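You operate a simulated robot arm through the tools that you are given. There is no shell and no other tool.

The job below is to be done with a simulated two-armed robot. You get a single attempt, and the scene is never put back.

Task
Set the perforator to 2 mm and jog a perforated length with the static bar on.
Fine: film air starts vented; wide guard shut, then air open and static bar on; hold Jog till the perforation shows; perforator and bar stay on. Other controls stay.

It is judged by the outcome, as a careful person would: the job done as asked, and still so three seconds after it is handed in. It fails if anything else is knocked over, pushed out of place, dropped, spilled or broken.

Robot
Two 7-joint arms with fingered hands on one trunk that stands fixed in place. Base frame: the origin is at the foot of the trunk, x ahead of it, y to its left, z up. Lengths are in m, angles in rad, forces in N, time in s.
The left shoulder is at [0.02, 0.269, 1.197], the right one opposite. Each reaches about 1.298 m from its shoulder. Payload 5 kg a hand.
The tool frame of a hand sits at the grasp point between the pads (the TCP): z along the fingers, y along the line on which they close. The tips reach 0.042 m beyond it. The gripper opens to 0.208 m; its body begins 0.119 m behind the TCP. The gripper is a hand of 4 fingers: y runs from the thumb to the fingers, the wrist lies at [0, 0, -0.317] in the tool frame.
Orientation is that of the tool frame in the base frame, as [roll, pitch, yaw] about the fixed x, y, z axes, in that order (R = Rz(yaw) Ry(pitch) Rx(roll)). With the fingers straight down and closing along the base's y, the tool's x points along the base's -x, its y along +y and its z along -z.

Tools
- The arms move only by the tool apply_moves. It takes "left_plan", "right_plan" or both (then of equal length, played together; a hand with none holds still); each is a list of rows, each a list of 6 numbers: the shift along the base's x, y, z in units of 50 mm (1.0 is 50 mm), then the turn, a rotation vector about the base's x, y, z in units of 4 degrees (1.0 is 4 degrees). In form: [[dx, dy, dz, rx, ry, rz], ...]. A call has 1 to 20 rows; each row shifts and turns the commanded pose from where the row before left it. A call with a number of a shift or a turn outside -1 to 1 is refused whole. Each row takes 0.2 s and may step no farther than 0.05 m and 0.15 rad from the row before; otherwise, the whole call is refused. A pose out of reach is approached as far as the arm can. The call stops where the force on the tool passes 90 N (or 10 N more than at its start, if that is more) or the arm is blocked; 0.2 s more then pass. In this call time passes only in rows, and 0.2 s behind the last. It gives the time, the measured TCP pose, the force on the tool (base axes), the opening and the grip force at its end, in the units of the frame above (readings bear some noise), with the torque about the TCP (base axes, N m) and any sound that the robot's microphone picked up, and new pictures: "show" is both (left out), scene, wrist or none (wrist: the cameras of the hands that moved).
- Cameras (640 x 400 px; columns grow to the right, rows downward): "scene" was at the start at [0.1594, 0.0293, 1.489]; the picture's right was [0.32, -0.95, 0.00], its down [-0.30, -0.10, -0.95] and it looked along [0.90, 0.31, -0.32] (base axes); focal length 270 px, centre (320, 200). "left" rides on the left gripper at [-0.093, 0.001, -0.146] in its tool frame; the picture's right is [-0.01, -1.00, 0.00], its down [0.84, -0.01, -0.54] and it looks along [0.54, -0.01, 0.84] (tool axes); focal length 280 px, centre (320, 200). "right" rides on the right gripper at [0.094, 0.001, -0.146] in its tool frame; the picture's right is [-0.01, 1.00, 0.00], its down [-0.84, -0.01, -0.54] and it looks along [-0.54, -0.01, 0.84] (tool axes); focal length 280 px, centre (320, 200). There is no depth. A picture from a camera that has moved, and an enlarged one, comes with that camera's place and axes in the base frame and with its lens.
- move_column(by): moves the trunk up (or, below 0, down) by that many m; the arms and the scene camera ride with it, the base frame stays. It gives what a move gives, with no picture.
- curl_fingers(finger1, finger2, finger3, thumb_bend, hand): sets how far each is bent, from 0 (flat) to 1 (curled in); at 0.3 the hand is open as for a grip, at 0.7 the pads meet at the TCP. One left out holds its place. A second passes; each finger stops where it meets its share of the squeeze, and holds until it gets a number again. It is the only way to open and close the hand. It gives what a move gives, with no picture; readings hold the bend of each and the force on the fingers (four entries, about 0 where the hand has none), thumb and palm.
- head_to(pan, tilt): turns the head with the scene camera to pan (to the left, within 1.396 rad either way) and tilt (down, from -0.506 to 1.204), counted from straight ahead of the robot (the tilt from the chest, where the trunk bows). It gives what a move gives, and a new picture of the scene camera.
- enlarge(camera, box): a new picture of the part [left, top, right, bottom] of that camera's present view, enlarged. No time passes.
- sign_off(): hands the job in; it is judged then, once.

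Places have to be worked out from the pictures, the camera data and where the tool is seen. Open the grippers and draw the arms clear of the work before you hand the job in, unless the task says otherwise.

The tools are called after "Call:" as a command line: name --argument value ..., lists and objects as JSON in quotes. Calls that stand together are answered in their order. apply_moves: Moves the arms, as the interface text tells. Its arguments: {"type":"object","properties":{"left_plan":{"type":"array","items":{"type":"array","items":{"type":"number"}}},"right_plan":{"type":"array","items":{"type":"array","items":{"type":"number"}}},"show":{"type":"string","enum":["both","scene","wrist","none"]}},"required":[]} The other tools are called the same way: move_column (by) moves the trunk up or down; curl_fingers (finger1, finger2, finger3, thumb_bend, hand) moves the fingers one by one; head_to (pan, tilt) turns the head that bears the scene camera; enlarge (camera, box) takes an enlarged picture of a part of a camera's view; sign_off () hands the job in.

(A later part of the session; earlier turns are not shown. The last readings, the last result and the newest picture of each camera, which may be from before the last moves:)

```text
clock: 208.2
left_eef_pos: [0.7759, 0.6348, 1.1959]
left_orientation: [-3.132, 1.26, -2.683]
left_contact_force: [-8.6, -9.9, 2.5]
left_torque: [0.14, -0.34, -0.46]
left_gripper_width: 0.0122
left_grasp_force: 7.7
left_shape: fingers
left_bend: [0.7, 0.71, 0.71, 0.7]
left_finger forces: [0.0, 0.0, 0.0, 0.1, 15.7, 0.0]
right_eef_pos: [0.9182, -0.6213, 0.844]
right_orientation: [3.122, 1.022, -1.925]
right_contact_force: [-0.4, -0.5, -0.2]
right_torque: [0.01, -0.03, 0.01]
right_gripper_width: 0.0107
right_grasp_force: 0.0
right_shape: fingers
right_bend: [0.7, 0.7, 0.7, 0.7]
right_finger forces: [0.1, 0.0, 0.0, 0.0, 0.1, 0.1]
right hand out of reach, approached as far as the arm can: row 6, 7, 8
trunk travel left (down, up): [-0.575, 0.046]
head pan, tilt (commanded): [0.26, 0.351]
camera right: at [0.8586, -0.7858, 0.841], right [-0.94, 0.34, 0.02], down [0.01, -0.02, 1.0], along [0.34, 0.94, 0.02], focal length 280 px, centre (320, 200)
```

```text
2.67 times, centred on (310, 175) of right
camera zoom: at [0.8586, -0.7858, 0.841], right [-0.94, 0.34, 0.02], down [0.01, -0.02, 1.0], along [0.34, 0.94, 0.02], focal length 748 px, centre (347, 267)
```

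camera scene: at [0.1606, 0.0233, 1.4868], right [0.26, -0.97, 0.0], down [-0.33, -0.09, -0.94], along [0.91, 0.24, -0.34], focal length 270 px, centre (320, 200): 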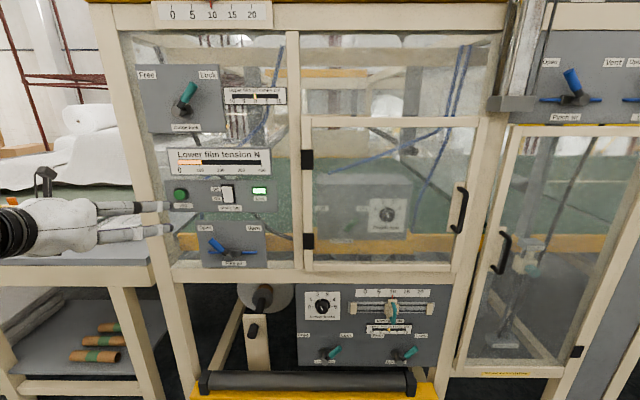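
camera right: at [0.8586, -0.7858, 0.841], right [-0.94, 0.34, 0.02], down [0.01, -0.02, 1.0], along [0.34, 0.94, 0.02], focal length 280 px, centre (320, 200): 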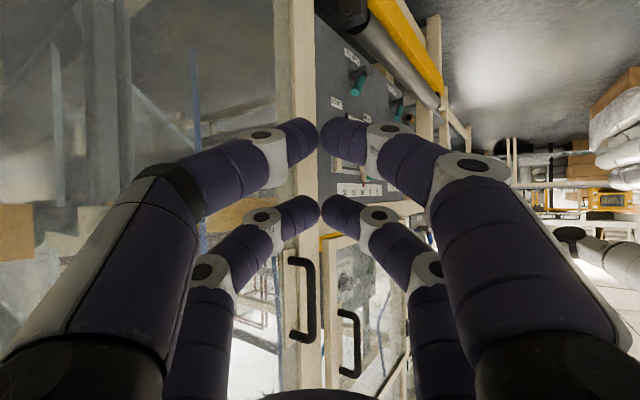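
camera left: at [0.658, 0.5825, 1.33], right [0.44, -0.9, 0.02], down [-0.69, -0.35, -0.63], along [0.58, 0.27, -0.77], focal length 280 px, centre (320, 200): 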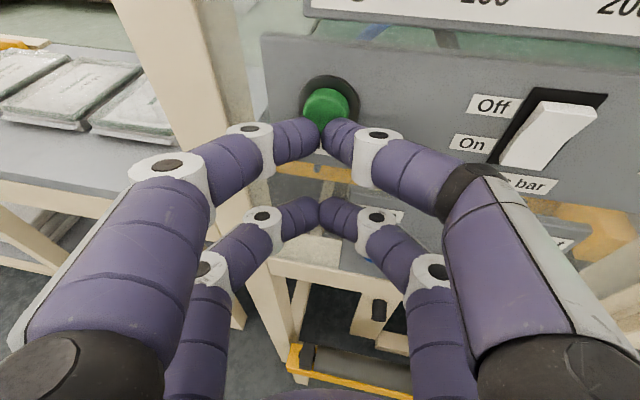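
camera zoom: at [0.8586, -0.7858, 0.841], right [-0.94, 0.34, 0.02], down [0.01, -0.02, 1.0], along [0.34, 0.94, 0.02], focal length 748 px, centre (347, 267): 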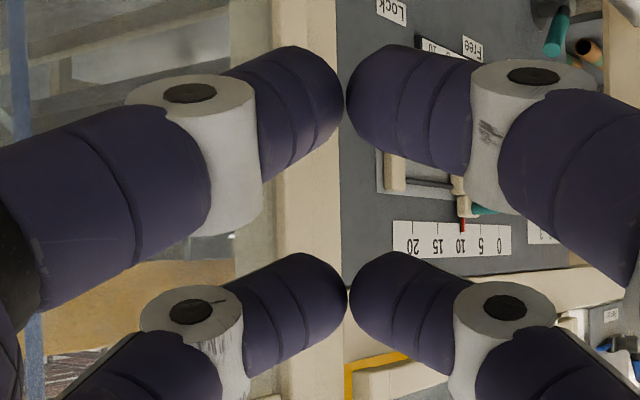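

The fingers block the view; I'll open them, turn slightly back and look again.

Call:
curl_fingers --hand "right" --finger1 0.3 --finger2 0.3 --finger3 0.3 --thumb_bend 0.3

Call:
apply_moves --right_plan '[[0, 0, 0, 0, 0, -1], [0, 0, 0, 0, 0, -1], [0, 0, 0, 0, 0, -1]]' --show "wrist"

Call:
enlarge --camera "right" --box '[160, 40, 340, 160]'

Call:
enlarge --camera "right" --box '[230, 90, 330, 170]'

```text
clock: 209.2
left_eef_pos: [0.7765, 0.6329, 1.1969]
left_orientation: [-3.134, 1.258, -2.684]
left_contact_force: [-7.8, -10.0, 3.1]
left_torque: [0.19, -0.36, -0.44]
left_gripper_width: 0.0122
left_grasp_force: 8.3
left_shape: fingers
left_bend: [0.7, 0.71, 0.71, 0.7]
left_finger forces: [0.0, 0.0, 0.1, 0.0, 16.0, 0.0]
right_eef_pos: [0.9173, -0.6211, 0.8443]
right_orientation: [3.122, 1.02, -1.925]
right_contact_force: [-0.6, -0.3, -0.4]
right_torque: [0.0, -0.01, -0.01]
right_gripper_width: 0.2182
right_grasp_force: 0.1
right_shape: fingers
right_bend: [0.3, 0.3, 0.3, 0.3]
right_finger forces: [0.0, 0.0, 0.0, 0.0, 0.0, 0.0]
trunk travel left (down, up): [-0.575, 0.046]
head pan, tilt (commanded): [0.26, 0.351]
```

```text
clock: 210.0
left_eef_pos: [0.7778, 0.6335, 1.1969]
left_orientation: [-3.133, 1.259, -2.686]
left_contact_force: [-9.1, -10.9, 3.5]
left_torque: [0.19, -0.36, -0.46]
left_gripper_width: 0.0121
left_grasp_force: 7.6
left_shape: fingers
left_bend: [0.7, 0.71, 0.71, 0.7]
left_finger forces: [0.0, 0.0, 0.1, 0.0, 16.0, 0.0]
right_eef_pos: [0.9622, -0.6514, 0.8343]
right_orientation: [3.12, 1.021, -2.138]
right_contact_force: [-0.4, 0.6, -0.6]
right_torque: [0.0, -0.01, 0.03]
right_gripper_width: 0.2181
right_grasp_force: 0.0
right_shape: fingers
right_bend: [0.3, 0.3, 0.3, 0.3]
right_finger forces: [0.0, 0.0, 0.0, 0.0, 0.0, 0.0]
right hand out of reach, approached as far as the arm can: row 1, 2, 3
trunk travel left (down, up): [-0.575, 0.046]
head pan, tilt (commanded): [0.26, 0.351]
camera right: at [0.8703, -0.8002, 0.8312], right [-0.85, 0.53, 0.02], down [0.01, -0.03, 1.0], along [0.53, 0.85, 0.02], focal length 280 px, centre (320, 200)
```

right: 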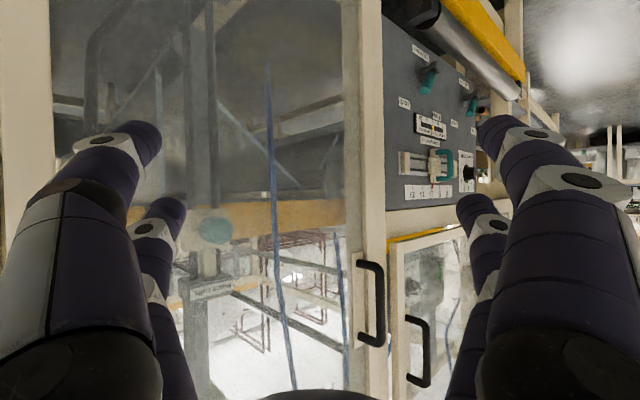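

```text
3.33 times, centred on (250, 100) of right
camera zoom: at [0.8703, -0.8002, 0.8312], right [-0.85, 0.53, 0.02], down [0.01, -0.03, 1.0], along [0.53, 0.85, 0.02], focal length 935 px, centre (553, 533)
```

zoom: 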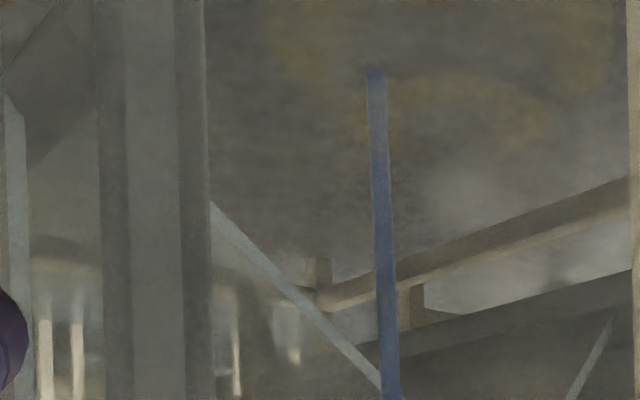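

```text
5.00 times, centred on (280, 130) of right
camera zoom: at [0.8703, -0.8002, 0.8312], right [-0.85, 0.53, 0.02], down [0.01, -0.03, 1.0], along [0.53, 0.85, 0.02], focal length 1402 px, centre (520, 550)
```

zoom: 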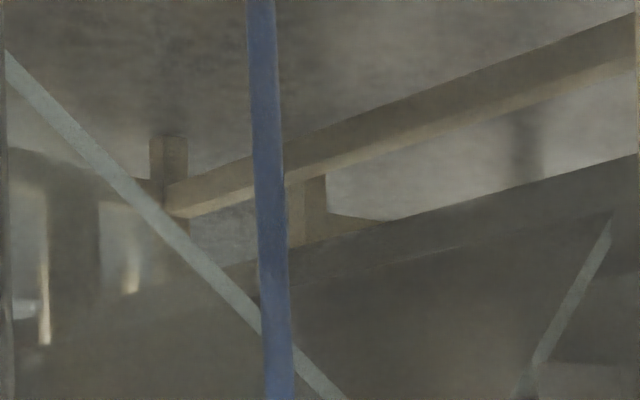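

There's a small white spot on the web near the yellow beam at about (263,195); I'll zoom on it.

Call:
enlarge --camera "right" --box '[220, 160, 320, 220]'

Call:
enlarge --camera "right" --box '[250, 180, 280, 205]'

Call:
enlarge --camera "right" --box '[100, 40, 220, 200]'

```text
6.40 times, centred on (270, 190) of right
camera zoom: at [0.8703, -0.8002, 0.8312], right [-0.85, 0.53, 0.02], down [0.01, -0.03, 1.0], along [0.53, 0.85, 0.02], focal length 1794 px, centre (640, 264)
```

zoom: 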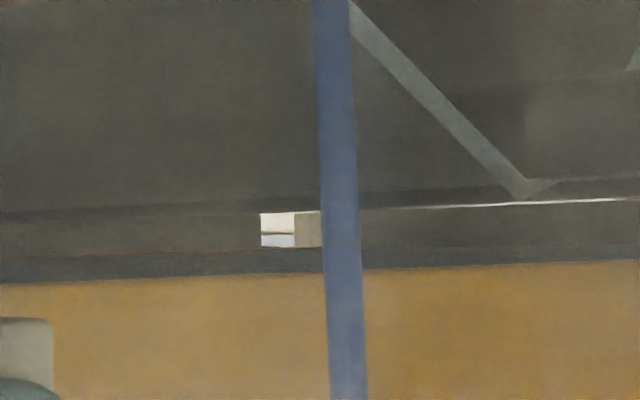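

```text
16.00 times, centred on (265, 192) of right
camera zoom: at [0.8703, -0.8002, 0.8312], right [-0.85, 0.53, 0.02], down [0.01, -0.03, 1.0], along [0.53, 0.85, 0.02], focal length 4486 px, centre (1200, 320)
```

zoom: 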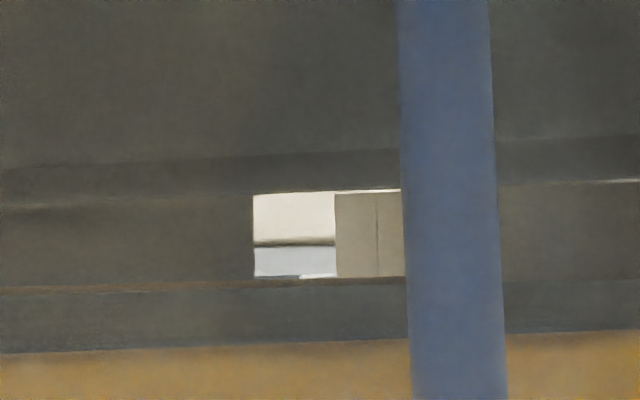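

```text
2.50 times, centred on (160, 120) of right
camera zoom: at [0.8703, -0.8002, 0.8312], right [-0.85, 0.53, 0.02], down [0.01, -0.03, 1.0], along [0.53, 0.85, 0.02], focal length 701 px, centre (720, 400)
```

zoom: 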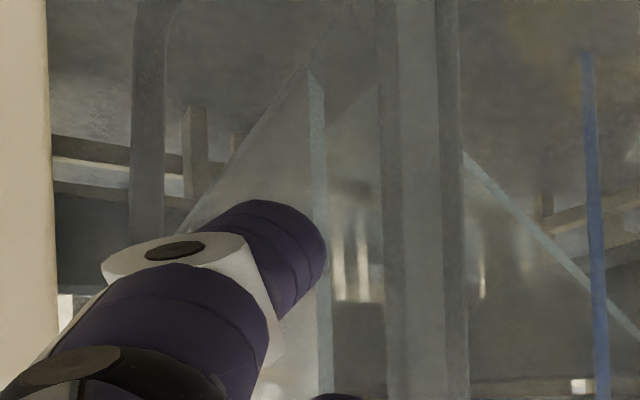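

The spot is just a background gap. As another test of the interlock, I'll press the guard firmly home with the right hand while Jog is held for several seconds. First I'll close the right fingers and bring the hand back to the guard's stile.

Call:
curl_fingers --hand "right" --finger1 0.7 --finger2 0.7 --finger3 0.7 --thumb_bend 0.7

Call:
apply_moves --right_plan '[[-0.77, -0.206, 0, 0, 0, 0], [-0.77, -0.206, 0, 0, 0, 0], [-0.162, 0.609, 0.76, 0, 0, -0.54], [-0.162, 0.609, 0.76, 0, 0, -0.54], [-0.162, 0.609, 0.76, 0, 0, -0.54], [-0.162, 0.609, 0.76, 0, 0, -0.54], [-0.162, 0.609, 0.76, 0, 0, -0.54], [-0.162, 0.609, 0.76, 0, 0, -0.54], [-0.162, 0.609, 0.76, 0, 0, -0.54], [-0.162, 0.609, 0.76, 0, 0, -0.54], [-0.162, 0.609, 0.76, 0, 0, -0.54], [-0.162, 0.609, 0.76, 0, 0, -0.54], [-0.162, 0.609, 0.76, 0, 0, -0.54], [-0.162, 0.609, 0.76, 0, 0, -0.54], [-0.162, 0.609, 0.76, 0, 0, -0.54]]' --show "scene"

```text
clock: 211.0
left_eef_pos: [0.7766, 0.6332, 1.1968]
left_orientation: [-3.134, 1.26, -2.684]
left_contact_force: [-8.5, -9.5, 2.7]
left_torque: [0.15, -0.34, -0.4]
left_gripper_width: 0.0119
left_grasp_force: 8.0
left_shape: fingers
left_bend: [0.7, 0.71, 0.71, 0.7]
left_finger forces: [0.0, 0.1, 0.0, 0.0, 15.8, 0.0]
right_eef_pos: [0.9622, -0.6522, 0.8346]
right_orientation: [3.119, 1.021, -2.135]
right_contact_force: [0.2, 0.9, 0.0]
right_torque: [-0.01, 0.01, 0.02]
right_gripper_width: 0.0112
right_grasp_force: 0.1
right_shape: fingers
right_bend: [0.7, 0.7, 0.7, 0.7]
right_finger forces: [0.0, 0.0, 0.0, 0.1, 0.0, 0.0]
trunk travel left (down, up): [-0.575, 0.046]
head pan, tilt (commanded): [0.26, 0.351]
```

```text
clock: 213.4
left_eef_pos: [0.7759, 0.6317, 1.1987]
left_orientation: [-3.127, 1.26, -2.681]
left_contact_force: [-2.5, -1.8, -1.1]
left_torque: [0.01, -0.07, -0.19]
left_gripper_width: 0.0109
left_grasp_force: 2.0
left_shape: fingers
left_bend: [0.7, 0.71, 0.71, 0.7]
left_finger forces: [0.1, 0.0, 0.1, 0.0, 4.1, 0.0]
right_eef_pos: [1.096, -0.6124, 1.1398]
right_orientation: [3.113, 1.0, -2.485]
right_contact_force: [-64.1, -21.7, 10.0]
right_torque: [0.54, -1.03, 2.08]
right_gripper_width: 0.0109
right_grasp_force: 33.6
right_shape: fingers
right_bend: [0.7, 0.57, 0.75, 0.7]
right_finger forces: [0.0, 46.2, 21.0, 0.1, 0.0, 0.1]
right hand out of reach, approached as far as the arm can: row 1, 2, 3, 4, 5, 6, 7, 8, 9, 10, 11, 12
trunk travel left (down, up): [-0.575, 0.046]
head pan, tilt (commanded): [0.26, 0.351]
stopped in row 12 (right hand): the force on the tool passed its limit at 101 N (the readings are from after the stop); the commanded pose is now the measured one
camera scene: at [0.1551, 0.0224, 1.4876], right [0.25, -0.97, 0.0], down [-0.33, -0.09, -0.94], along [0.91, 0.24, -0.34], focal length 270 px, centre (320, 200)
```

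scene: 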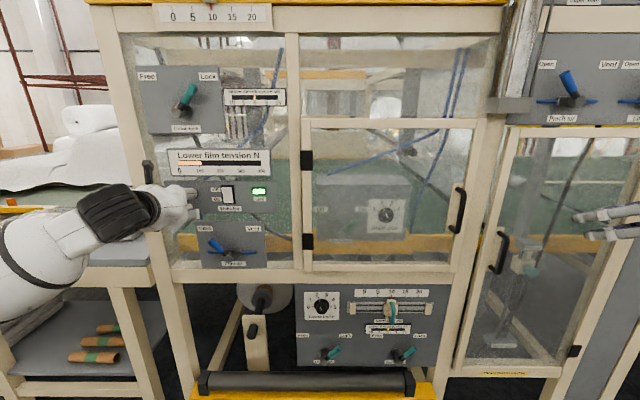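

The arm hit a reach limit and drifted against the narrow guard's right side (pressing it inward, 64 N). I'll back it straight off immediately.

Call:
apply_moves --right_plan '[[-0.4, -0.106, 0, 0, 0, 0], [-0.6, -0.16, 0, 0, 0, 0], [-0.6, -0.16, 0, 0, 0, 0]]' --show "both"

```text
clock: 214.2
left_eef_pos: [0.7747, 0.6353, 1.1966]
left_orientation: [-3.136, 1.259, -2.682]
left_contact_force: [-9.7, -13.4, 8.8]
left_torque: [0.25, -0.67, -0.65]
left_gripper_width: 0.0139
left_grasp_force: 10.3
left_shape: fingers
left_bend: [0.7, 0.71, 0.71, 0.7]
left_finger forces: [0.1, 0.0, 0.0, 0.1, 21.4, 0.0]
right_eef_pos: [1.0792, -0.6495, 1.1451]
right_orientation: [3.109, 1.0, -2.48]
right_contact_force: [-0.1, 0.6, -0.2]
right_torque: [0.0, 0.0, 0.01]
right_gripper_width: 0.0105
right_grasp_force: 0.0
right_shape: fingers
right_bend: [0.7, 0.67, 0.7, 0.7]
right_finger forces: [0.1, 0.1, 0.0, 0.0, 0.0, 0.0]
right hand out of reach, approached as far as the arm can: row 1, 2, 3
trunk travel left (down, up): [-0.575, 0.046]
head pan, tilt (commanded): [0.26, 0.351]
camera scene: at [0.1598, 0.0219, 1.4869], right [0.26, -0.97, 0.0], down [-0.33, -0.09, -0.94], along [0.91, 0.24, -0.34], focal length 270 px, centre (320, 200)
camera right: at [0.9442, -0.7597, 1.1442], right [-0.63, 0.78, 0.03], down [0.02, -0.02, 1.0], along [0.78, 0.63, 0.0], focal length 280 px, centre (320, 200)
```

scene: 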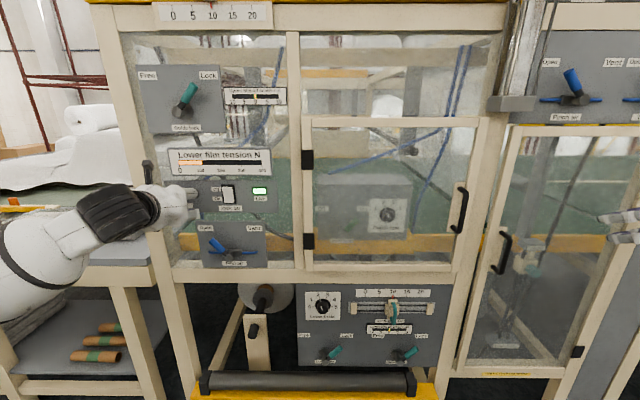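
right: 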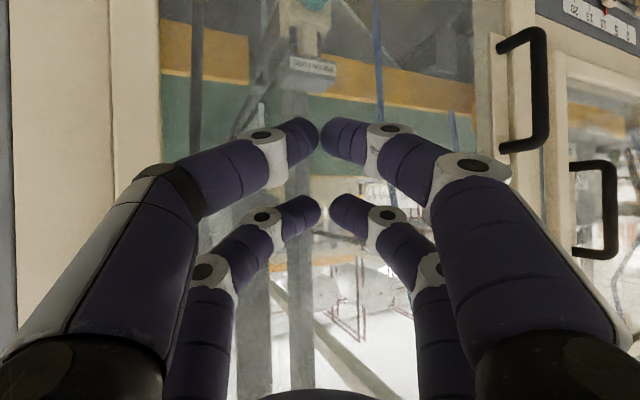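

The right wrist is at full extension; moving it back toward the shoulder (−x, +y) should free it and also move it away from the machine.

Call:
apply_moves --right_plan '[[-0.85, 0.45, 0, 0, 0, 0], [-0.85, 0.45, 0, 0, 0, 0], [-0.85, 0.45, 0, 0, 0, 0], [-0.85, 0.3, 0, 0, 0, 0]]' --show "wrist"

Call:
enlarge --camera "scene" --box '[470, 110, 640, 380]'

```text
clock: 215.2
left_eef_pos: [0.7762, 0.6343, 1.1966]
left_orientation: [-3.136, 1.258, -2.685]
left_contact_force: [-10.9, -13.5, 10.2]
left_torque: [0.28, -0.77, -0.63]
left_gripper_width: 0.0128
left_grasp_force: 11.5
left_shape: fingers
left_bend: [0.7, 0.71, 0.71, 0.7]
left_finger forces: [0.0, 0.0, 0.1, 0.1, 23.7, 0.1]
right_eef_pos: [1.0737, -0.6566, 1.1499]
right_orientation: [3.109, 1.001, -2.48]
right_contact_force: [0.2, -0.2, -0.1]
right_torque: [-0.03, 0.05, 0.01]
right_gripper_width: 0.0106
right_grasp_force: 0.1
right_shape: fingers
right_bend: [0.7, 0.67, 0.7, 0.7]
right_finger forces: [0.1, 0.1, 0.1, 0.0, 0.0, 0.0]
right hand out of reach, approached as far as the arm can: row 1, 2, 3, 4
trunk travel left (down, up): [-0.575, 0.046]
head pan, tilt (commanded): [0.26, 0.351]
camera right: at [0.9386, -0.7677, 1.1506], right [-0.63, 0.78, 0.03], down [0.02, -0.02, 1.0], along [0.78, 0.63, 0.0], focal length 280 px, centre (320, 200)
```

right: 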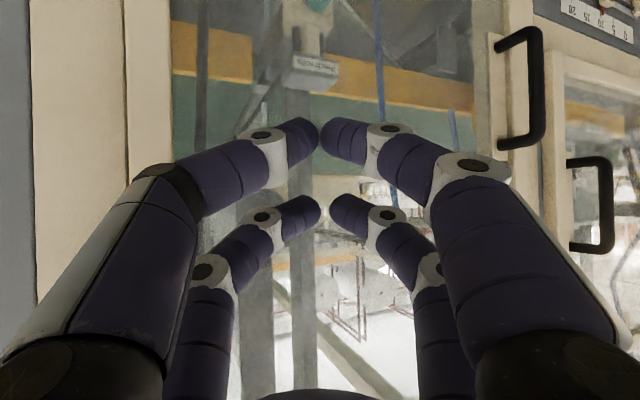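

```text
1.48 times, centred on (555, 245) of scene
camera zoom: at [0.1599, 0.0219, 1.4869], right [0.26, -0.97, 0.0], down [-0.33, -0.09, -0.94], along [0.91, 0.24, -0.34], focal length 401 px, centre (-28, 133)
```

zoom: 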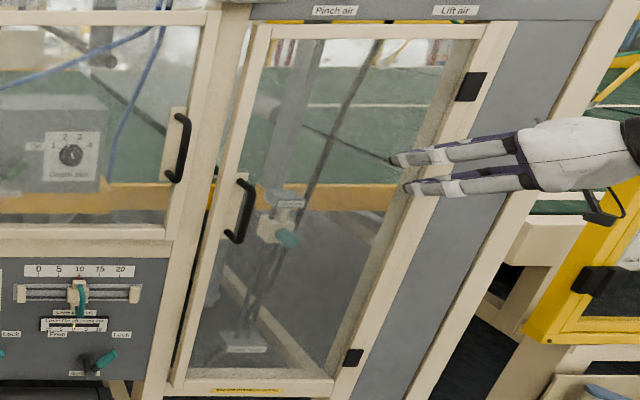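

The IK is stuck at a joint limit. I'll retrace toward the earlier reachable posture (lower, and yawed back) to free the arm.

Call:
apply_moves --right_plan '[[-0.45, 0.1, -0.7, 0, 0, 0.8], [-0.45, 0.1, -0.7, 0, 0, 0.8], [-0.45, 0.1, -0.7, 0, 0, 0.8], [-0.45, 0.1, -0.7, 0, 0, 0.8]]' --show "none"

```text
clock: 216.2
left_eef_pos: [0.7771, 0.6331, 1.1962]
left_orientation: [-3.139, 1.258, -2.685]
left_contact_force: [-9.4, -13.4, 8.7]
left_torque: [0.27, -0.64, -0.57]
left_gripper_width: 0.0125
left_grasp_force: 11.4
left_shape: fingers
left_bend: [0.7, 0.71, 0.71, 0.7]
left_finger forces: [0.0, 0.0, 0.0, 0.1, 22.9, 0.0]
right_eef_pos: [1.0188, -0.6561, 1.0104]
right_orientation: [3.11, 1.002, -2.255]
right_contact_force: [-0.8, 0.1, 0.5]
right_torque: [0.05, 0.01, 0.1]
right_gripper_width: 0.0108
right_grasp_force: 0.1
right_shape: fingers
right_bend: [0.7, 0.67, 0.7, 0.7]
right_finger forces: [0.1, 0.1, 0.0, 0.1, 0.0, 0.0]
right hand out of reach, approached as far as the arm can: row 1, 2, 3, 4
trunk travel left (down, up): [-0.575, 0.046]
head pan, tilt (commanded): [0.26, 0.351]
```

It's moving back along that path. I'll continue retracing.

Call:
apply_moves --right_plan '[[-0.5, 0.1, -0.7, 0, 0, 0.8], [-0.5, 0.1, -0.7, 0, 0, 0.8], [-0.5, 0.1, -0.7, 0, 0, 0.8], [-0.5, 0.1, -0.6, 0, 0, 0.8], [-0.5, 0.1, 0, 0, 0, 0]]' --show "none"

```text
clock: 217.4
left_eef_pos: [0.7778, 0.6358, 1.197]
left_orientation: [-3.137, 1.257, -2.685]
left_contact_force: [-9.8, -13.3, 9.7]
left_torque: [0.3, -0.69, -0.63]
left_gripper_width: 0.0128
left_grasp_force: 11.6
left_shape: fingers
left_bend: [0.7, 0.71, 0.71, 0.7]
left_finger forces: [0.1, 0.1, 0.1, 0.1, 22.4, 0.1]
right_eef_pos: [0.9311, -0.6556, 0.8719]
right_orientation: [3.112, 1.001, -2.031]
right_contact_force: [0.1, 0.8, -0.2]
right_torque: [-0.05, 0.03, 0.02]
right_gripper_width: 0.0107
right_grasp_force: 0.0
right_shape: fingers
right_bend: [0.7, 0.67, 0.7, 0.7]
right_finger forces: [0.1, 0.0, 0.1, 0.0, 0.0, 0.0]
right hand out of reach, approached as far as the arm can: row 1, 2, 3, 4, 5
trunk travel left (down, up): [-0.575, 0.046]
head pan, tilt (commanded): [0.26, 0.351]
```

I'll also relax the wrist pitch (fingers lower) and move back toward the robot to leave the limit.

Call:
apply_moves --right_plan '[[-0.3, 0, 0, -0.8957, 0.4447, 0], [-0.3, 0, 0, -0.8957, 0.4447, 0], [-0.3, 0, 0, -0.8957, 0.4447, 0], [-0.3, 0, 0.2, -0.8957, 0.4447, 0]]' --show "none"

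```text
clock: 218.4
left_eef_pos: [0.7763, 0.6355, 1.1971]
left_orientation: [-3.134, 1.258, -2.683]
left_contact_force: [-10.3, -12.6, 8.4]
left_torque: [0.26, -0.67, -0.6]
left_gripper_width: 0.0134
left_grasp_force: 10.0
left_shape: fingers
left_bend: [0.7, 0.71, 0.71, 0.7]
left_finger forces: [0.0, 0.1, 0.0, 0.0, 21.1, 0.0]
right_eef_pos: [0.9276, -0.6893, 0.8745]
right_orientation: [3.111, 0.721, -2.031]
right_contact_force: [-0.3, 0.5, 1.1]
right_torque: [-0.02, -0.03, -0.01]
right_gripper_width: 0.0107
right_grasp_force: 0.1
right_shape: fingers
right_bend: [0.7, 0.67, 0.7, 0.7]
right_finger forces: [0.0, 0.1, 0.0, 0.1, 0.0, 0.0]
right hand out of reach, approached as far as the arm can: row 1, 2, 3, 4
trunk travel left (down, up): [-0.575, 0.046]
head pan, tilt (commanded): [0.26, 0.351]
```

The arm is straight (singular), so pure retreat doesn't bend the elbow. I'll combine inward translation with a yaw that also draws the wrist in.

Call:
apply_moves --right_plan '[[-0.7, 0.6, 0.3, 0, 0, -1], [-0.7, 0.6, 0.3, 0, 0, -1], [-0.7, 0.6, 0.3, 0, 0, -1], [-0.7, 0.6, 0.3, 0, 0, -1]]' --show "wrist"

```text
clock: 219.4
left_eef_pos: [0.7758, 0.6355, 1.1971]
left_orientation: [-3.135, 1.257, -2.682]
left_contact_force: [-9.6, -12.8, 8.3]
left_torque: [0.26, -0.66, -0.64]
left_gripper_width: 0.0134
left_grasp_force: 10.3
left_shape: fingers
left_bend: [0.7, 0.71, 0.71, 0.7]
left_finger forces: [0.0, 0.0, 0.0, 0.0, 21.1, 0.1]
right_eef_pos: [0.9941, -0.696, 0.9182]
right_orientation: [3.106, 0.72, -2.309]
right_contact_force: [-0.8, 1.0, -0.5]
right_torque: [-0.03, -0.02, -0.02]
right_gripper_width: 0.0107
right_grasp_force: 0.1
right_shape: fingers
right_bend: [0.7, 0.67, 0.7, 0.7]
right_finger forces: [0.1, 0.0, 0.0, 0.0, 0.1, 0.1]
right hand out of reach, approached as far as the arm can: row 1, 2, 3, 4
trunk travel left (down, up): [-0.575, 0.046]
head pan, tilt (commanded): [0.26, 0.351]
camera right: at [0.884, -0.8227, 0.9663], right [-0.75, 0.67, 0.04], down [0.21, 0.18, 0.96], along [0.63, 0.72, -0.28], focal length 280 px, centre (320, 200)
```

right: 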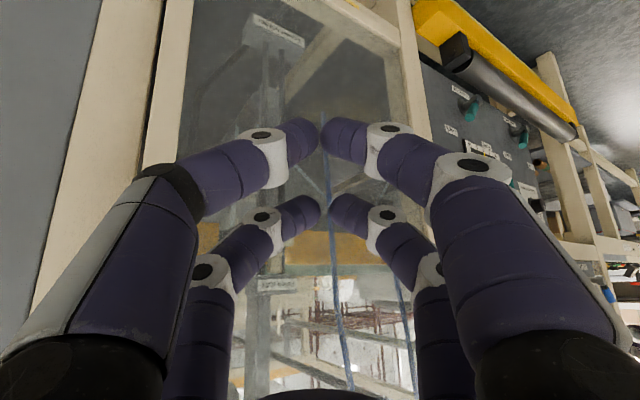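

I'll steer back to the posture of a few steps ago (clock ≈205), which was reachable, by moving mainly sideways/up along the arm's sphere.

Call:
apply_moves --right_plan '[[-0.33, -0.11, 0.82, 0.478, -0.38, 0.35], [-0.33, -0.11, 0.82, 0.478, -0.38, 0.35], [-0.33, -0.11, 0.82, 0.478, -0.38, 0.35], [-0.33, -0.11, 0.82, 0.478, -0.38, 0.35], [-0.33, -0.11, 0.82, 0.478, -0.38, 0.35], [-0.33, -0.11, 0.82, 0.478, -0.38, 0.35], [-0.33, -0.11, 0.82, 0.478, -0.38, 0.35]]' --show "none"

```text
clock: 221.0
left_eef_pos: [0.7749, 0.6349, 1.1959]
left_orientation: [-3.133, 1.258, -2.682]
left_contact_force: [-11.2, -14.1, 9.2]
left_torque: [0.24, -0.75, -0.78]
left_gripper_width: 0.0134
left_grasp_force: 10.7
left_shape: fingers
left_bend: [0.7, 0.71, 0.71, 0.7]
left_finger forces: [0.1, 0.0, 0.1, 0.0, 23.0, 0.0]
right_eef_pos: [0.8982, -0.7464, 1.2098]
right_orientation: [3.129, 1.02, -2.131]
right_contact_force: [0.3, 1.4, 0.8]
right_torque: [-0.16, 0.03, -0.09]
right_gripper_width: 0.0106
right_grasp_force: 0.1
right_shape: fingers
right_bend: [0.7, 0.67, 0.7, 0.7]
right_finger forces: [0.0, 0.0, 0.0, 0.1, 0.0, 0.0]
right hand out of reach, approached as far as the arm can: row 1, 2, 3, 4
trunk travel left (down, up): [-0.575, 0.046]
head pan, tilt (commanded): [0.26, 0.351]
```

The arm is free again. I'll take the same route as before to the front of the guard's stile, this time to press the guard while Jog is held.

Call:
apply_moves --right_plan '[[-0.2, 0.804, 0.22, 0, 0, -0.7], [-0.09, 0.804, 0.22, 0, 0, -0.7], [-0.09, 0.804, 0.22, 0, 0, -0.7], [-0.09, 0.804, 0.22, 0, 0, -0.7], [-0.09, 0.804, 0.22, 0, 0, -0.7], [-0.09, 0.804, 0.22, 0, 0, -0.7], [-0.09, 0.804, 0.22, 0, 0, -0.7], [-0.09, 0.804, 0.22, 0, 0, -0.7], [-0.09, 0.804, 0.22, 0, 0, -0.7], [-0.09, 0.804, 0.22, 0, 0, -0.5], [-0.09, 0.804, 0.2, 0, 0, 0], [-0.13, 0.483, 0, 0, 0, 0], [0.77, 0.206, 0, 0, 0, 0], [0.77, 0.206, 0, 0, 0, 0]]' --show "both"

```text
clock: 223.0
left_eef_pos: [0.7759, 0.6331, 1.1982]
left_orientation: [-3.135, 1.257, -2.684]
left_contact_force: [-2.8, -2.5, -0.6]
left_torque: [0.04, -0.07, -0.19]
left_gripper_width: 0.0113
left_grasp_force: 2.6
left_shape: fingers
left_bend: [0.7, 0.71, 0.71, 0.7]
left_finger forces: [0.1, 0.0, 0.0, 0.0, 5.6, 0.0]
right_eef_pos: [1.0791, -0.5637, 1.3779]
right_orientation: [3.111, 1.002, -2.586]
right_contact_force: [-66.7, -24.2, -0.4]
right_torque: [0.1, -0.63, 2.08]
right_gripper_width: 0.0107
right_grasp_force: 35.7
right_shape: fingers
right_bend: [0.7, 0.72, 0.74, 0.7]
right_finger forces: [0.1, 57.8, 13.1, 0.0, 0.0, 0.0]
right hand out of reach, approached as far as the arm can: row 1, 2, 3, 4, 5, 6, 7, 8, 9, 10
trunk travel left (down, up): [-0.575, 0.046]
head pan, tilt (commanded): [0.26, 0.351]
stopped in row 10 (right hand): the force on the tool passed its limit at 110 N (the readings are from after the stop); the commanded pose is now the measured one
camera scene: at [0.1543, 0.021, 1.4875], right [0.25, -0.97, 0.0], down [-0.33, -0.09, -0.94], along [0.91, 0.24, -0.34], focal length 270 px, centre (320, 200)
camera right: at [0.932, -0.6588, 1.3776], right [-0.54, 0.84, 0.03], down [0.02, -0.02, 1.0], along [0.84, 0.54, 0.0], focal length 280 px, centre (320, 200)
```

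scene: 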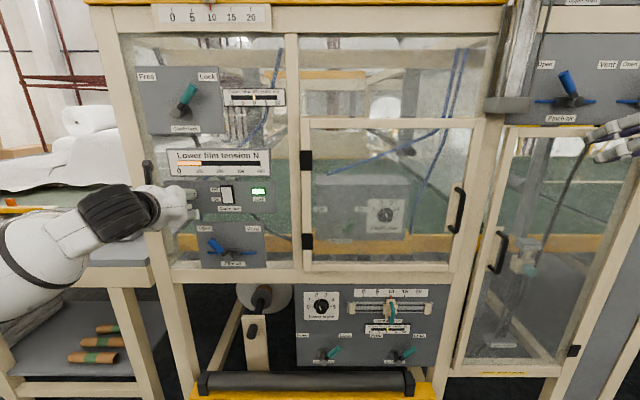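
right: 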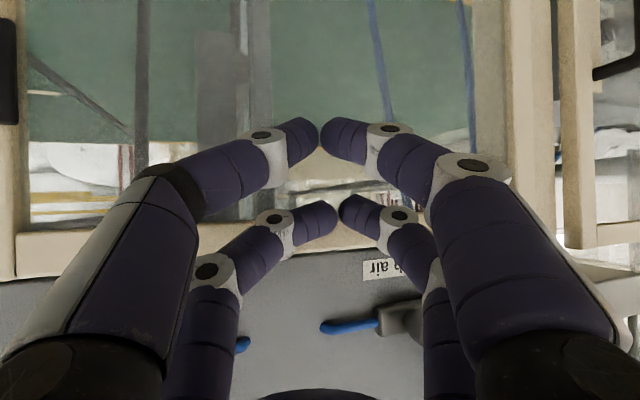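

The arm swung into the narrow guard again (same singular posture). The elbow is now slightly bent by the contact, so I'll immediately retreat inward toward the shoulder without any rotation.

Call:
apply_moves --right_plan '[[-0.8, 0.1, -0.1, 0, 0, 0], [-0.8, 0.2, -0.1, 0, 0, 0], [-0.8, 0.3, -0.1, 0, 0, 0]]' --show "none"

```text
clock: 223.8
left_eef_pos: [0.7742, 0.635, 1.1975]
left_orientation: [-3.14, 1.256, -2.681]
left_contact_force: [-9.0, -14.1, 7.9]
left_torque: [0.26, -0.66, -0.67]
left_gripper_width: 0.0151
left_grasp_force: 10.5
left_shape: fingers
left_bend: [0.7, 0.71, 0.71, 0.7]
left_finger forces: [0.0, 0.0, 0.0, 0.1, 20.6, 0.0]
right_eef_pos: [1.0739, -0.5579, 1.3978]
right_orientation: [3.112, 1.003, -2.573]
right_contact_force: [-22.1, -6.4, -2.7]
right_torque: [-0.01, -0.11, 0.53]
right_gripper_width: 0.0109
right_grasp_force: 11.4
right_shape: fingers
right_bend: [0.7, 0.65, 0.73, 0.7]
right_finger forces: [0.1, 12.4, 10.9, 0.0, 0.1, 0.0]
right hand out of reach, approached as far as the arm can: row 1, 2, 3
trunk travel left (down, up): [-0.575, 0.046]
head pan, tilt (commanded): [0.26, 0.351]
```

I'll yaw the hand back the other way (which swings the fingertips away from the machine) while lowering, as that orientation was reachable before.

Call:
apply_moves --right_plan '[[-0.4, 0.2, -0.2, 0, 0, 1], [-0.4, 0.2, -0.3, 0, 0, 1], [-0.4, 0.1, -0.4, 0, 0, 1], [-0.4, 0, -0.5, 0, 0, 1], [-0.4, -0.1, -0.5, 0, 0, 1], [-0.4, -0.2, -0.5, 0, 0, 1]]' --show "wrist"

```text
clock: 225.2
left_eef_pos: [0.7769, 0.6352, 1.1956]
left_orientation: [3.138, 1.254, -2.688]
left_contact_force: [-13.9, -20.1, 14.1]
left_torque: [0.39, -1.01, -0.87]
left_gripper_width: 0.0137
left_grasp_force: 16.3
left_shape: fingers
left_bend: [0.7, 0.71, 0.71, 0.7]
left_finger forces: [0.1, 0.0, 0.1, 0.0, 33.1, 0.1]
right_eef_pos: [0.9946, -0.5698, 1.29]
right_orientation: [3.108, 1.004, -2.155]
right_contact_force: [0.3, 1.0, -1.3]
right_torque: [0.06, 0.01, 0.08]
right_gripper_width: 0.0106
right_grasp_force: 0.0
right_shape: fingers
right_bend: [0.7, 0.67, 0.7, 0.7]
right_finger forces: [0.1, 0.0, 0.1, 0.1, 0.1, 0.0]
right hand out of reach, approached as far as the arm can: row 1, 2, 3, 4, 5
trunk travel left (down, up): [-0.575, 0.046]
head pan, tilt (commanded): [0.26, 0.351]
camera right: at [0.9016, -0.7167, 1.2881], right [-0.84, 0.54, 0.03], down [0.02, -0.02, 1.0], along [0.54, 0.84, 0.0], focal length 280 px, centre (320, 200)
```

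right: 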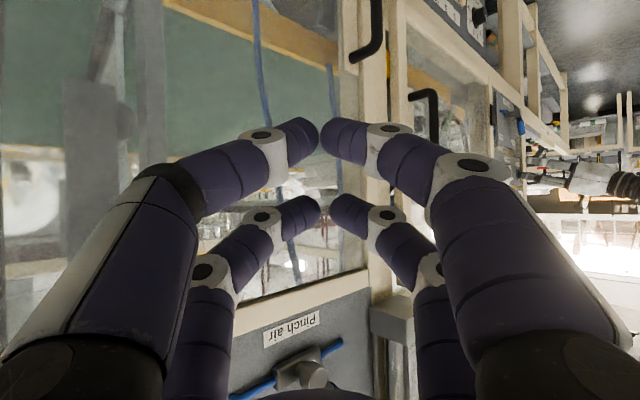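

Contact is gone and the last step was reachable. I'll now retreat in small inward steps without rotation.

Call:
apply_moves --right_plan '[[-0.4, -0.1, -0.2, 0, 0, 0], [-0.4, -0.1, -0.2, 0, 0, 0], [-0.5, -0.1, -0.2, 0, 0, 0], [-0.5, -0.1, -0.2, 0, 0, 0], [-0.6, -0.1, 0, 0, 0, 0]]' --show "none"

```text
clock: 226.4
left_eef_pos: [0.7759, 0.6353, 1.1954]
left_orientation: [3.139, 1.255, -2.687]
left_contact_force: [-14.3, -19.2, 12.3]
left_torque: [0.37, -0.91, -0.95]
left_gripper_width: 0.0146
left_grasp_force: 16.4
left_shape: fingers
left_bend: [0.7, 0.71, 0.71, 0.7]
left_finger forces: [0.1, 0.1, 0.0, 0.0, 32.8, 0.0]
right_eef_pos: [0.9545, -0.6464, 1.2739]
right_orientation: [3.109, 1.002, -2.159]
right_contact_force: [-0.9, 0.6, -0.2]
right_torque: [0.09, -0.01, 0.01]
right_gripper_width: 0.0107
right_grasp_force: 0.0
right_shape: fingers
right_bend: [0.7, 0.67, 0.7, 0.7]
right_finger forces: [0.1, 0.1, 0.0, 0.1, 0.0, 0.0]
right hand out of reach, approached as far as the arm can: row 1, 2, 3, 4, 5
trunk travel left (down, up): [-0.575, 0.046]
head pan, tilt (commanded): [0.26, 0.351]
```

The limit seems to be the wrist bend angle (hand pointing far left relative to the forearm). I'll swing the hand to point forward again about the wrist itself (fingertips move right along an arc clear of the machine), then retreat.

Call:
apply_moves --right_plan '[[0.12, -0.3, 0, 0, 0, -1], [0.14, -0.3, 0, 0, 0, -1], [0.16, -0.3, 0, 0, 0, -1], [0.18, -0.29, 0, 0, 0, -1], [0.2, -0.28, 0, 0, 0, -1], [0.21, -0.27, 0, 0, 0, -1]]' --show "wrist"

```text
clock: 227.8
left_eef_pos: [0.7769, 0.6354, 1.1959]
left_orientation: [3.141, 1.255, -2.686]
left_contact_force: [-14.1, -19.1, 12.4]
left_torque: [0.36, -0.91, -0.94]
left_gripper_width: 0.0145
left_grasp_force: 16.4
left_shape: fingers
left_bend: [0.7, 0.71, 0.71, 0.7]
left_finger forces: [0.0, 0.1, 0.1, 0.0, 32.0, 0.0]
right_eef_pos: [1.0186, -0.7422, 1.281]
right_orientation: [3.109, 1.003, -2.578]
right_contact_force: [0.3, 0.1, -0.5]
right_torque: [0.02, 0.0, -0.01]
right_gripper_width: 0.0107
right_grasp_force: 0.0
right_shape: fingers
right_bend: [0.7, 0.67, 0.7, 0.7]
right_finger forces: [0.0, 0.0, 0.0, 0.0, 0.0, 0.0]
right hand out of reach, approached as far as the arm can: row 1, 2, 4
trunk travel left (down, up): [-0.575, 0.046]
head pan, tilt (commanded): [0.26, 0.351]
camera right: at [0.8745, -0.8385, 1.2805], right [-0.55, 0.83, 0.03], down [0.02, -0.02, 1.0], along [0.83, 0.55, 0.0], focal length 280 px, centre (320, 200)
```

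right: 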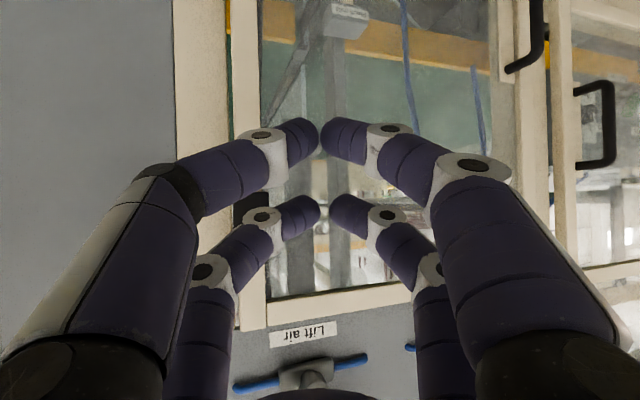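

The swing is working and mostly reachable now. I'll continue turning to face forward and then retreat inward.

Call:
apply_moves --right_plan '[[0.16, -0.33, 0, 0, 0, -1], [0.14, -0.34, 0, 0, 0, -1], [0.12, -0.35, 0, 0, 0, -1], [0.1, -0.35, 0, 0, 0, -1], [-0.3, 0.1, 0, 0, 0, -0.5], [-0.4, 0.2, 0, 0, 0, 0], [-0.5, 0.2, 0, 0, 0, 0], [-0.6, 0.2, 0, 0, 0, 0], [-0.6, 0.2, 0, 0, 0, 0]]' --show "wrist"

```text
clock: 229.8
left_eef_pos: [0.776, 0.6368, 1.1962]
left_orientation: [-3.14, 1.255, -2.687]
left_contact_force: [-13.7, -19.3, 12.7]
left_torque: [0.35, -0.97, -0.94]
left_gripper_width: 0.0149
left_grasp_force: 15.9
left_shape: fingers
left_bend: [0.7, 0.71, 0.71, 0.7]
left_finger forces: [0.0, 0.1, 0.0, 0.1, 32.2, 0.0]
right_eef_pos: [1.0261, -0.8374, 1.3181]
right_orientation: [3.107, 1.0, -2.891]
right_contact_force: [0.4, -0.2, -0.4]
right_torque: [-0.02, 0.0, 0.0]
right_gripper_width: 0.0107
right_grasp_force: 0.0
right_shape: fingers
right_bend: [0.7, 0.67, 0.7, 0.7]
right_finger forces: [0.0, 0.0, 0.0, 0.1, 0.0, 0.0]
right hand out of reach, approached as far as the arm can: row 1, 5, 6, 7, 8, 9
trunk travel left (down, up): [-0.575, 0.046]
head pan, tilt (commanded): [0.26, 0.351]
camera right: at [0.8592, -0.8853, 1.3184], right [-0.27, 0.96, 0.03], down [0.01, -0.03, 1.0], along [0.96, 0.27, 0.0], focal length 280 px, centre (320, 200)
```

right: 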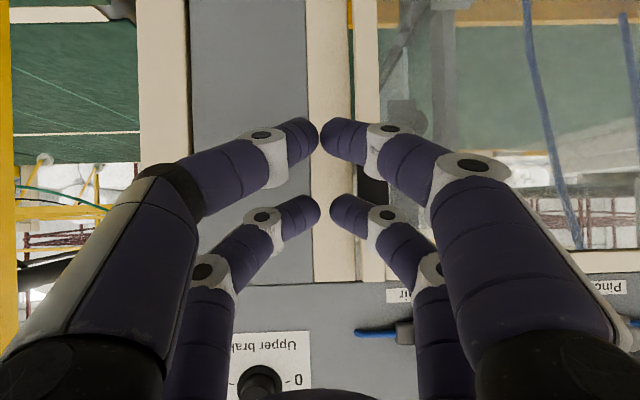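

The arm is stuck straight. I'll check the free space to the right before swinging the straight arm sideways along a slightly inward chord to bend the elbow.

Call:
head_to --pan -0.8 --tilt 0.3

```text
clock: 231.1
left_eef_pos: [0.7758, 0.6365, 1.1958]
left_orientation: [-3.141, 1.256, -2.685]
left_contact_force: [-15.1, -19.2, 11.7]
left_torque: [0.38, -0.95, -0.95]
left_gripper_width: 0.0146
left_grasp_force: 16.2
left_shape: fingers
left_bend: [0.7, 0.71, 0.71, 0.7]
left_finger forces: [0.0, 0.0, 0.0, 0.1, 32.1, 0.1]
right_eef_pos: [1.0283, -0.8373, 1.319]
right_orientation: [3.107, 1.0, -2.893]
right_contact_force: [0.0, -0.2, 0.2]
right_torque: [0.03, -0.01, 0.0]
right_gripper_width: 0.0105
right_grasp_force: 0.1
right_shape: fingers
right_bend: [0.7, 0.67, 0.7, 0.7]
right_finger forces: [0.1, 0.0, 0.0, 0.0, 0.0, 0.0]
trunk travel left (down, up): [-0.575, 0.046]
head pan, tilt (commanded): [-0.799, 0.3]
camera scene: at [0.1344, -0.0698, 1.4915], right [-0.72, -0.7, 0.0], down [-0.2, 0.21, -0.96], along [0.67, -0.68, -0.3], focal length 270 px, centre (320, 200)
```

scene: 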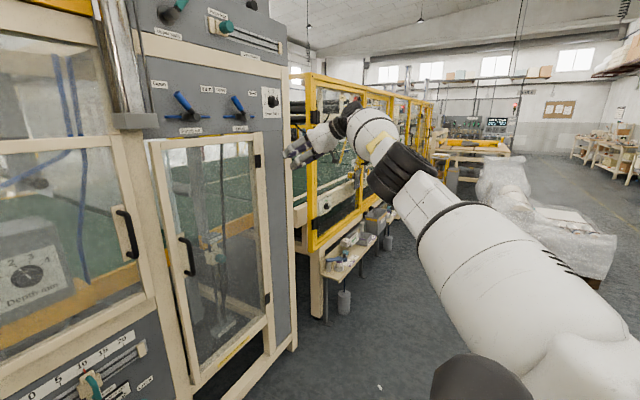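

The arm is indeed straight, and the space to its right is open floor. I'll swing it right along a slightly inward chord.

Call:
apply_moves --right_plan '[[-0.66, -0.7, -0.02, 0, 0, -0.625], [-0.66, -0.7, -0.02, 0, 0, -0.625], [-0.66, -0.7, -0.02, 0, 0, -0.625], [-0.66, -0.7, -0.02, 0, 0, -0.625], [-0.66, -0.7, -0.02, 0, 0, -0.625], [-0.66, -0.7, -0.02, 0, 0, -0.625]]' --show "scene"

```text
clock: 232.5
left_eef_pos: [0.775, 0.6354, 1.1949]
left_orientation: [3.139, 1.255, -2.684]
left_contact_force: [-13.6, -19.3, 11.6]
left_torque: [0.36, -0.89, -0.86]
left_gripper_width: 0.0142
left_grasp_force: 16.4
left_shape: fingers
left_bend: [0.7, 0.71, 0.71, 0.7]
left_finger forces: [0.0, 0.0, 0.0, 0.1, 32.5, 0.0]
right_eef_pos: [0.8654, -1.08, 1.3274]
right_orientation: [3.105, 1.0, 3.128]
right_contact_force: [-1.0, -0.4, -0.2]
right_torque: [0.04, -0.07, 0.06]
right_gripper_width: 0.0108
right_grasp_force: 0.1
right_shape: fingers
right_bend: [0.7, 0.67, 0.7, 0.7]
right_finger forces: [0.0, 0.0, 0.1, 0.0, 0.0, 0.0]
right hand out of reach, approached as far as the arm can: row 1, 2, 3, 4, 6
trunk travel left (down, up): [-0.575, 0.046]
head pan, tilt (commanded): [-0.799, 0.3]
camera scene: at [0.1342, -0.0704, 1.4914], right [-0.72, -0.7, 0.0], down [-0.2, 0.21, -0.96], along [0.67, -0.68, -0.3], focal length 270 px, centre (320, 200)
```

scene: 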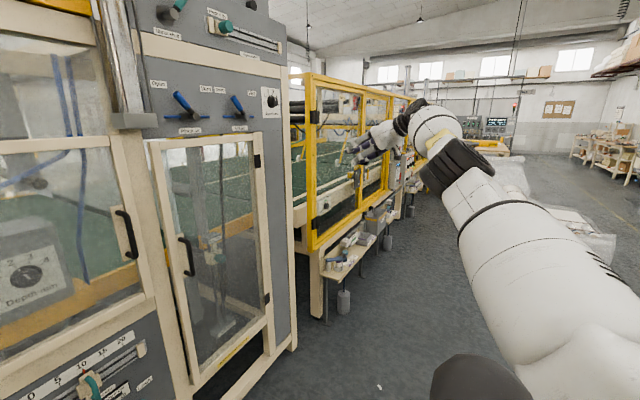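

Now it's in open space. I'll try pulling straight inward toward the shoulder.

Call:
apply_moves --right_plan '[[-0.5, 0.7, -0.25, 0, 0, 0], [-0.5, 0.7, -0.25, 0, 0, 0], [-0.5, 0.7, -0.25, 0, 0, 0], [-0.5, 0.7, -0.25, 0, 0, 0]]' --show "none"

```text
clock: 233.5
left_eef_pos: [0.7756, 0.6367, 1.1959]
left_orientation: [3.141, 1.254, -2.687]
left_contact_force: [-14.4, -19.3, 11.0]
left_torque: [0.36, -0.88, -0.99]
left_gripper_width: 0.0146
left_grasp_force: 16.3
left_shape: fingers
left_bend: [0.7, 0.71, 0.71, 0.7]
left_finger forces: [0.1, 0.0, 0.0, 0.1, 32.2, 0.0]
right_eef_pos: [0.8659, -1.0787, 1.328]
right_orientation: [3.107, 1.001, 3.129]
right_contact_force: [-0.3, -0.7, 0.1]
right_torque: [-0.01, 0.02, -0.01]
right_gripper_width: 0.0106
right_grasp_force: 0.1
right_shape: fingers
right_bend: [0.7, 0.67, 0.7, 0.7]
right_finger forces: [0.1, 0.1, 0.0, 0.0, 0.0, 0.0]
right hand out of reach, approached as far as the arm can: row 1, 2, 3, 4
trunk travel left (down, up): [-0.575, 0.046]
head pan, tilt (commanded): [-0.799, 0.3]
```

Pure inward motion is singular. I'll drive the wrist pitch up toward its limit while drawing inward, which should force the elbow to bend.

Call:
apply_moves --right_plan '[[-0.3, 0.4, 0.2, -0.0125, -0.99, 0], [-0.3, 0.4, 0.2, -0.0125, -0.99, 0], [-0.3, 0.4, 0.2, -0.0125, -0.99, 0], [-0.3, 0.4, 0.2, -0.0125, -0.99, 0], [-0.3, 0.4, 0.2, -0.0125, -0.99, 0], [-0.3, 0.4, 0.2, -0.0125, -0.99, 0]]' --show "none"

```text
clock: 234.9
left_eef_pos: [0.7766, 0.6364, 1.1951]
left_orientation: [-3.14, 1.255, -2.688]
left_contact_force: [-14.2, -19.3, 11.9]
left_torque: [0.39, -0.96, -0.98]
left_gripper_width: 0.0147
left_grasp_force: 16.5
left_shape: fingers
left_bend: [0.7, 0.71, 0.71, 0.7]
left_finger forces: [0.1, 0.0, 0.1, 0.0, 32.7, 0.0]
right_eef_pos: [0.8839, -1.1052, 1.4441]
right_orientation: [3.104, 1.418, 3.127]
right_contact_force: [-0.1, 0.8, 0.2]
right_torque: [-0.03, 0.0, -0.02]
right_gripper_width: 0.0109
right_grasp_force: 0.1
right_shape: fingers
right_bend: [0.7, 0.67, 0.7, 0.7]
right_finger forces: [0.1, 0.0, 0.0, 0.0, 0.1, 0.0]
right hand out of reach, approached as far as the arm can: row 1, 2, 3, 4, 5, 6
trunk travel left (down, up): [-0.575, 0.046]
head pan, tilt (commanded): [-0.799, 0.3]
```

I'll swing the hand's yaw to the left about the wrist, past where the wrist alone can follow, combined with inward motion.

Call:
apply_moves --right_plan '[[-0.15, 0.6, -0.1, 0, 0, 1], [-0.2, 0.6, -0.1, 0, 0, 1], [-0.2, 0.6, -0.1, 0, 0, 1], [-0.25, 0.6, -0.1, 0, 0, 1], [-0.3, 0.6, -0.1, 0, 0, 1], [-0.3, 0.6, -0.1, 0, 0, 1], [-0.35, 0.6, -0.1, 0, 0, 1], [-0.4, 0.6, -0.1, 0, 0, 1], [-0.45, 0.6, -0.1, 0, 0, 1], [-0.5, 0.6, -0.1, 0, 0, 1], [-0.5, 0.6, -0.1, 0, 0, 1], [-0.5, 0.6, -0.1, 0, 0, 1]]' --show "scene"

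```text
clock: 237.5
left_eef_pos: [0.777, 0.6365, 1.1955]
left_orientation: [3.141, 1.255, -2.687]
left_contact_force: [-14.2, -19.1, 11.1]
left_torque: [0.36, -0.94, -0.93]
left_gripper_width: 0.015
left_grasp_force: 16.2
left_shape: fingers
left_bend: [0.7, 0.71, 0.71, 0.7]
left_finger forces: [0.1, 0.0, 0.0, 0.1, 31.9, 0.1]
right_eef_pos: [0.7757, -0.876, 1.4376]
right_orientation: [3.116, 1.416, -2.307]
right_contact_force: [0.5, 0.3, 0.4]
right_torque: [-0.05, 0.03, -0.08]
right_gripper_width: 0.0107
right_grasp_force: 0.0
right_shape: fingers
right_bend: [0.7, 0.67, 0.7, 0.7]
right_finger forces: [0.1, 0.1, 0.0, 0.0, 0.0, 0.0]
right hand out of reach, approached as far as the arm can: row 1, 2, 3, 4, 5, 6, 7, 8, 9, 10, 11, 12
trunk travel left (down, up): [-0.575, 0.046]
head pan, tilt (commanded): [-0.799, 0.3]
camera scene: at [0.1342, -0.0695, 1.4915], right [-0.72, -0.7, 0.0], down [-0.2, 0.21, -0.96], along [0.67, -0.68, -0.3], focal length 270 px, centre (320, 200)
```

scene: 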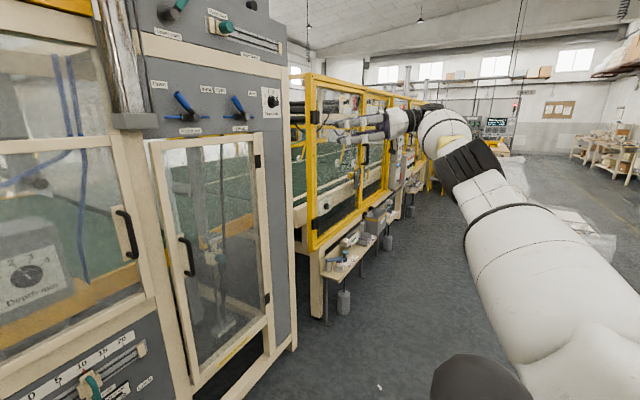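

Still straight. I'll try a large vertical chord (downward) in the open space, with slight inward motion.

Call:
apply_moves --right_plan '[[-0.1, 0.15, -0.9, 0, 0, 0], [-0.1, 0.15, -0.9, 0, 0, 0], [-0.1, 0.15, -0.9, 0, 0, 0], [-0.1, 0.15, -0.9, 0, 0, 0], [-0.1, 0.15, -0.9, 0, 0, 0], [-0.1, 0.15, -0.9, 0, 0, 0], [-0.1, 0.15, -0.9, 0, 0, 0], [-0.1, 0.15, -0.9, 0, 0, 0]]' --show "none"

```text
clock: 239.3
left_eef_pos: [0.7755, 0.6358, 1.1955]
left_orientation: [3.139, 1.256, -2.688]
left_contact_force: [-13.2, -19.3, 11.9]
left_torque: [0.36, -0.85, -0.85]
left_gripper_width: 0.0139
left_grasp_force: 16.0
left_shape: fingers
left_bend: [0.7, 0.71, 0.71, 0.7]
left_finger forces: [0.0, 0.0, 0.1, 0.1, 32.3, 0.0]
right_eef_pos: [0.8044, -0.9087, 1.0881]
right_orientation: [3.113, 1.42, -2.309]
right_contact_force: [0.2, -0.5, 0.6]
right_torque: [0.09, -0.06, 0.06]
right_gripper_width: 0.0105
right_grasp_force: 0.1
right_shape: fingers
right_bend: [0.7, 0.67, 0.7, 0.7]
right_finger forces: [0.1, 0.0, 0.0, 0.0, 0.0, 0.1]
right hand out of reach, approached as far as the arm can: row 1, 2, 3, 4, 5, 6, 7, 8
trunk travel left (down, up): [-0.575, 0.046]
head pan, tilt (commanded): [-0.799, 0.3]
```

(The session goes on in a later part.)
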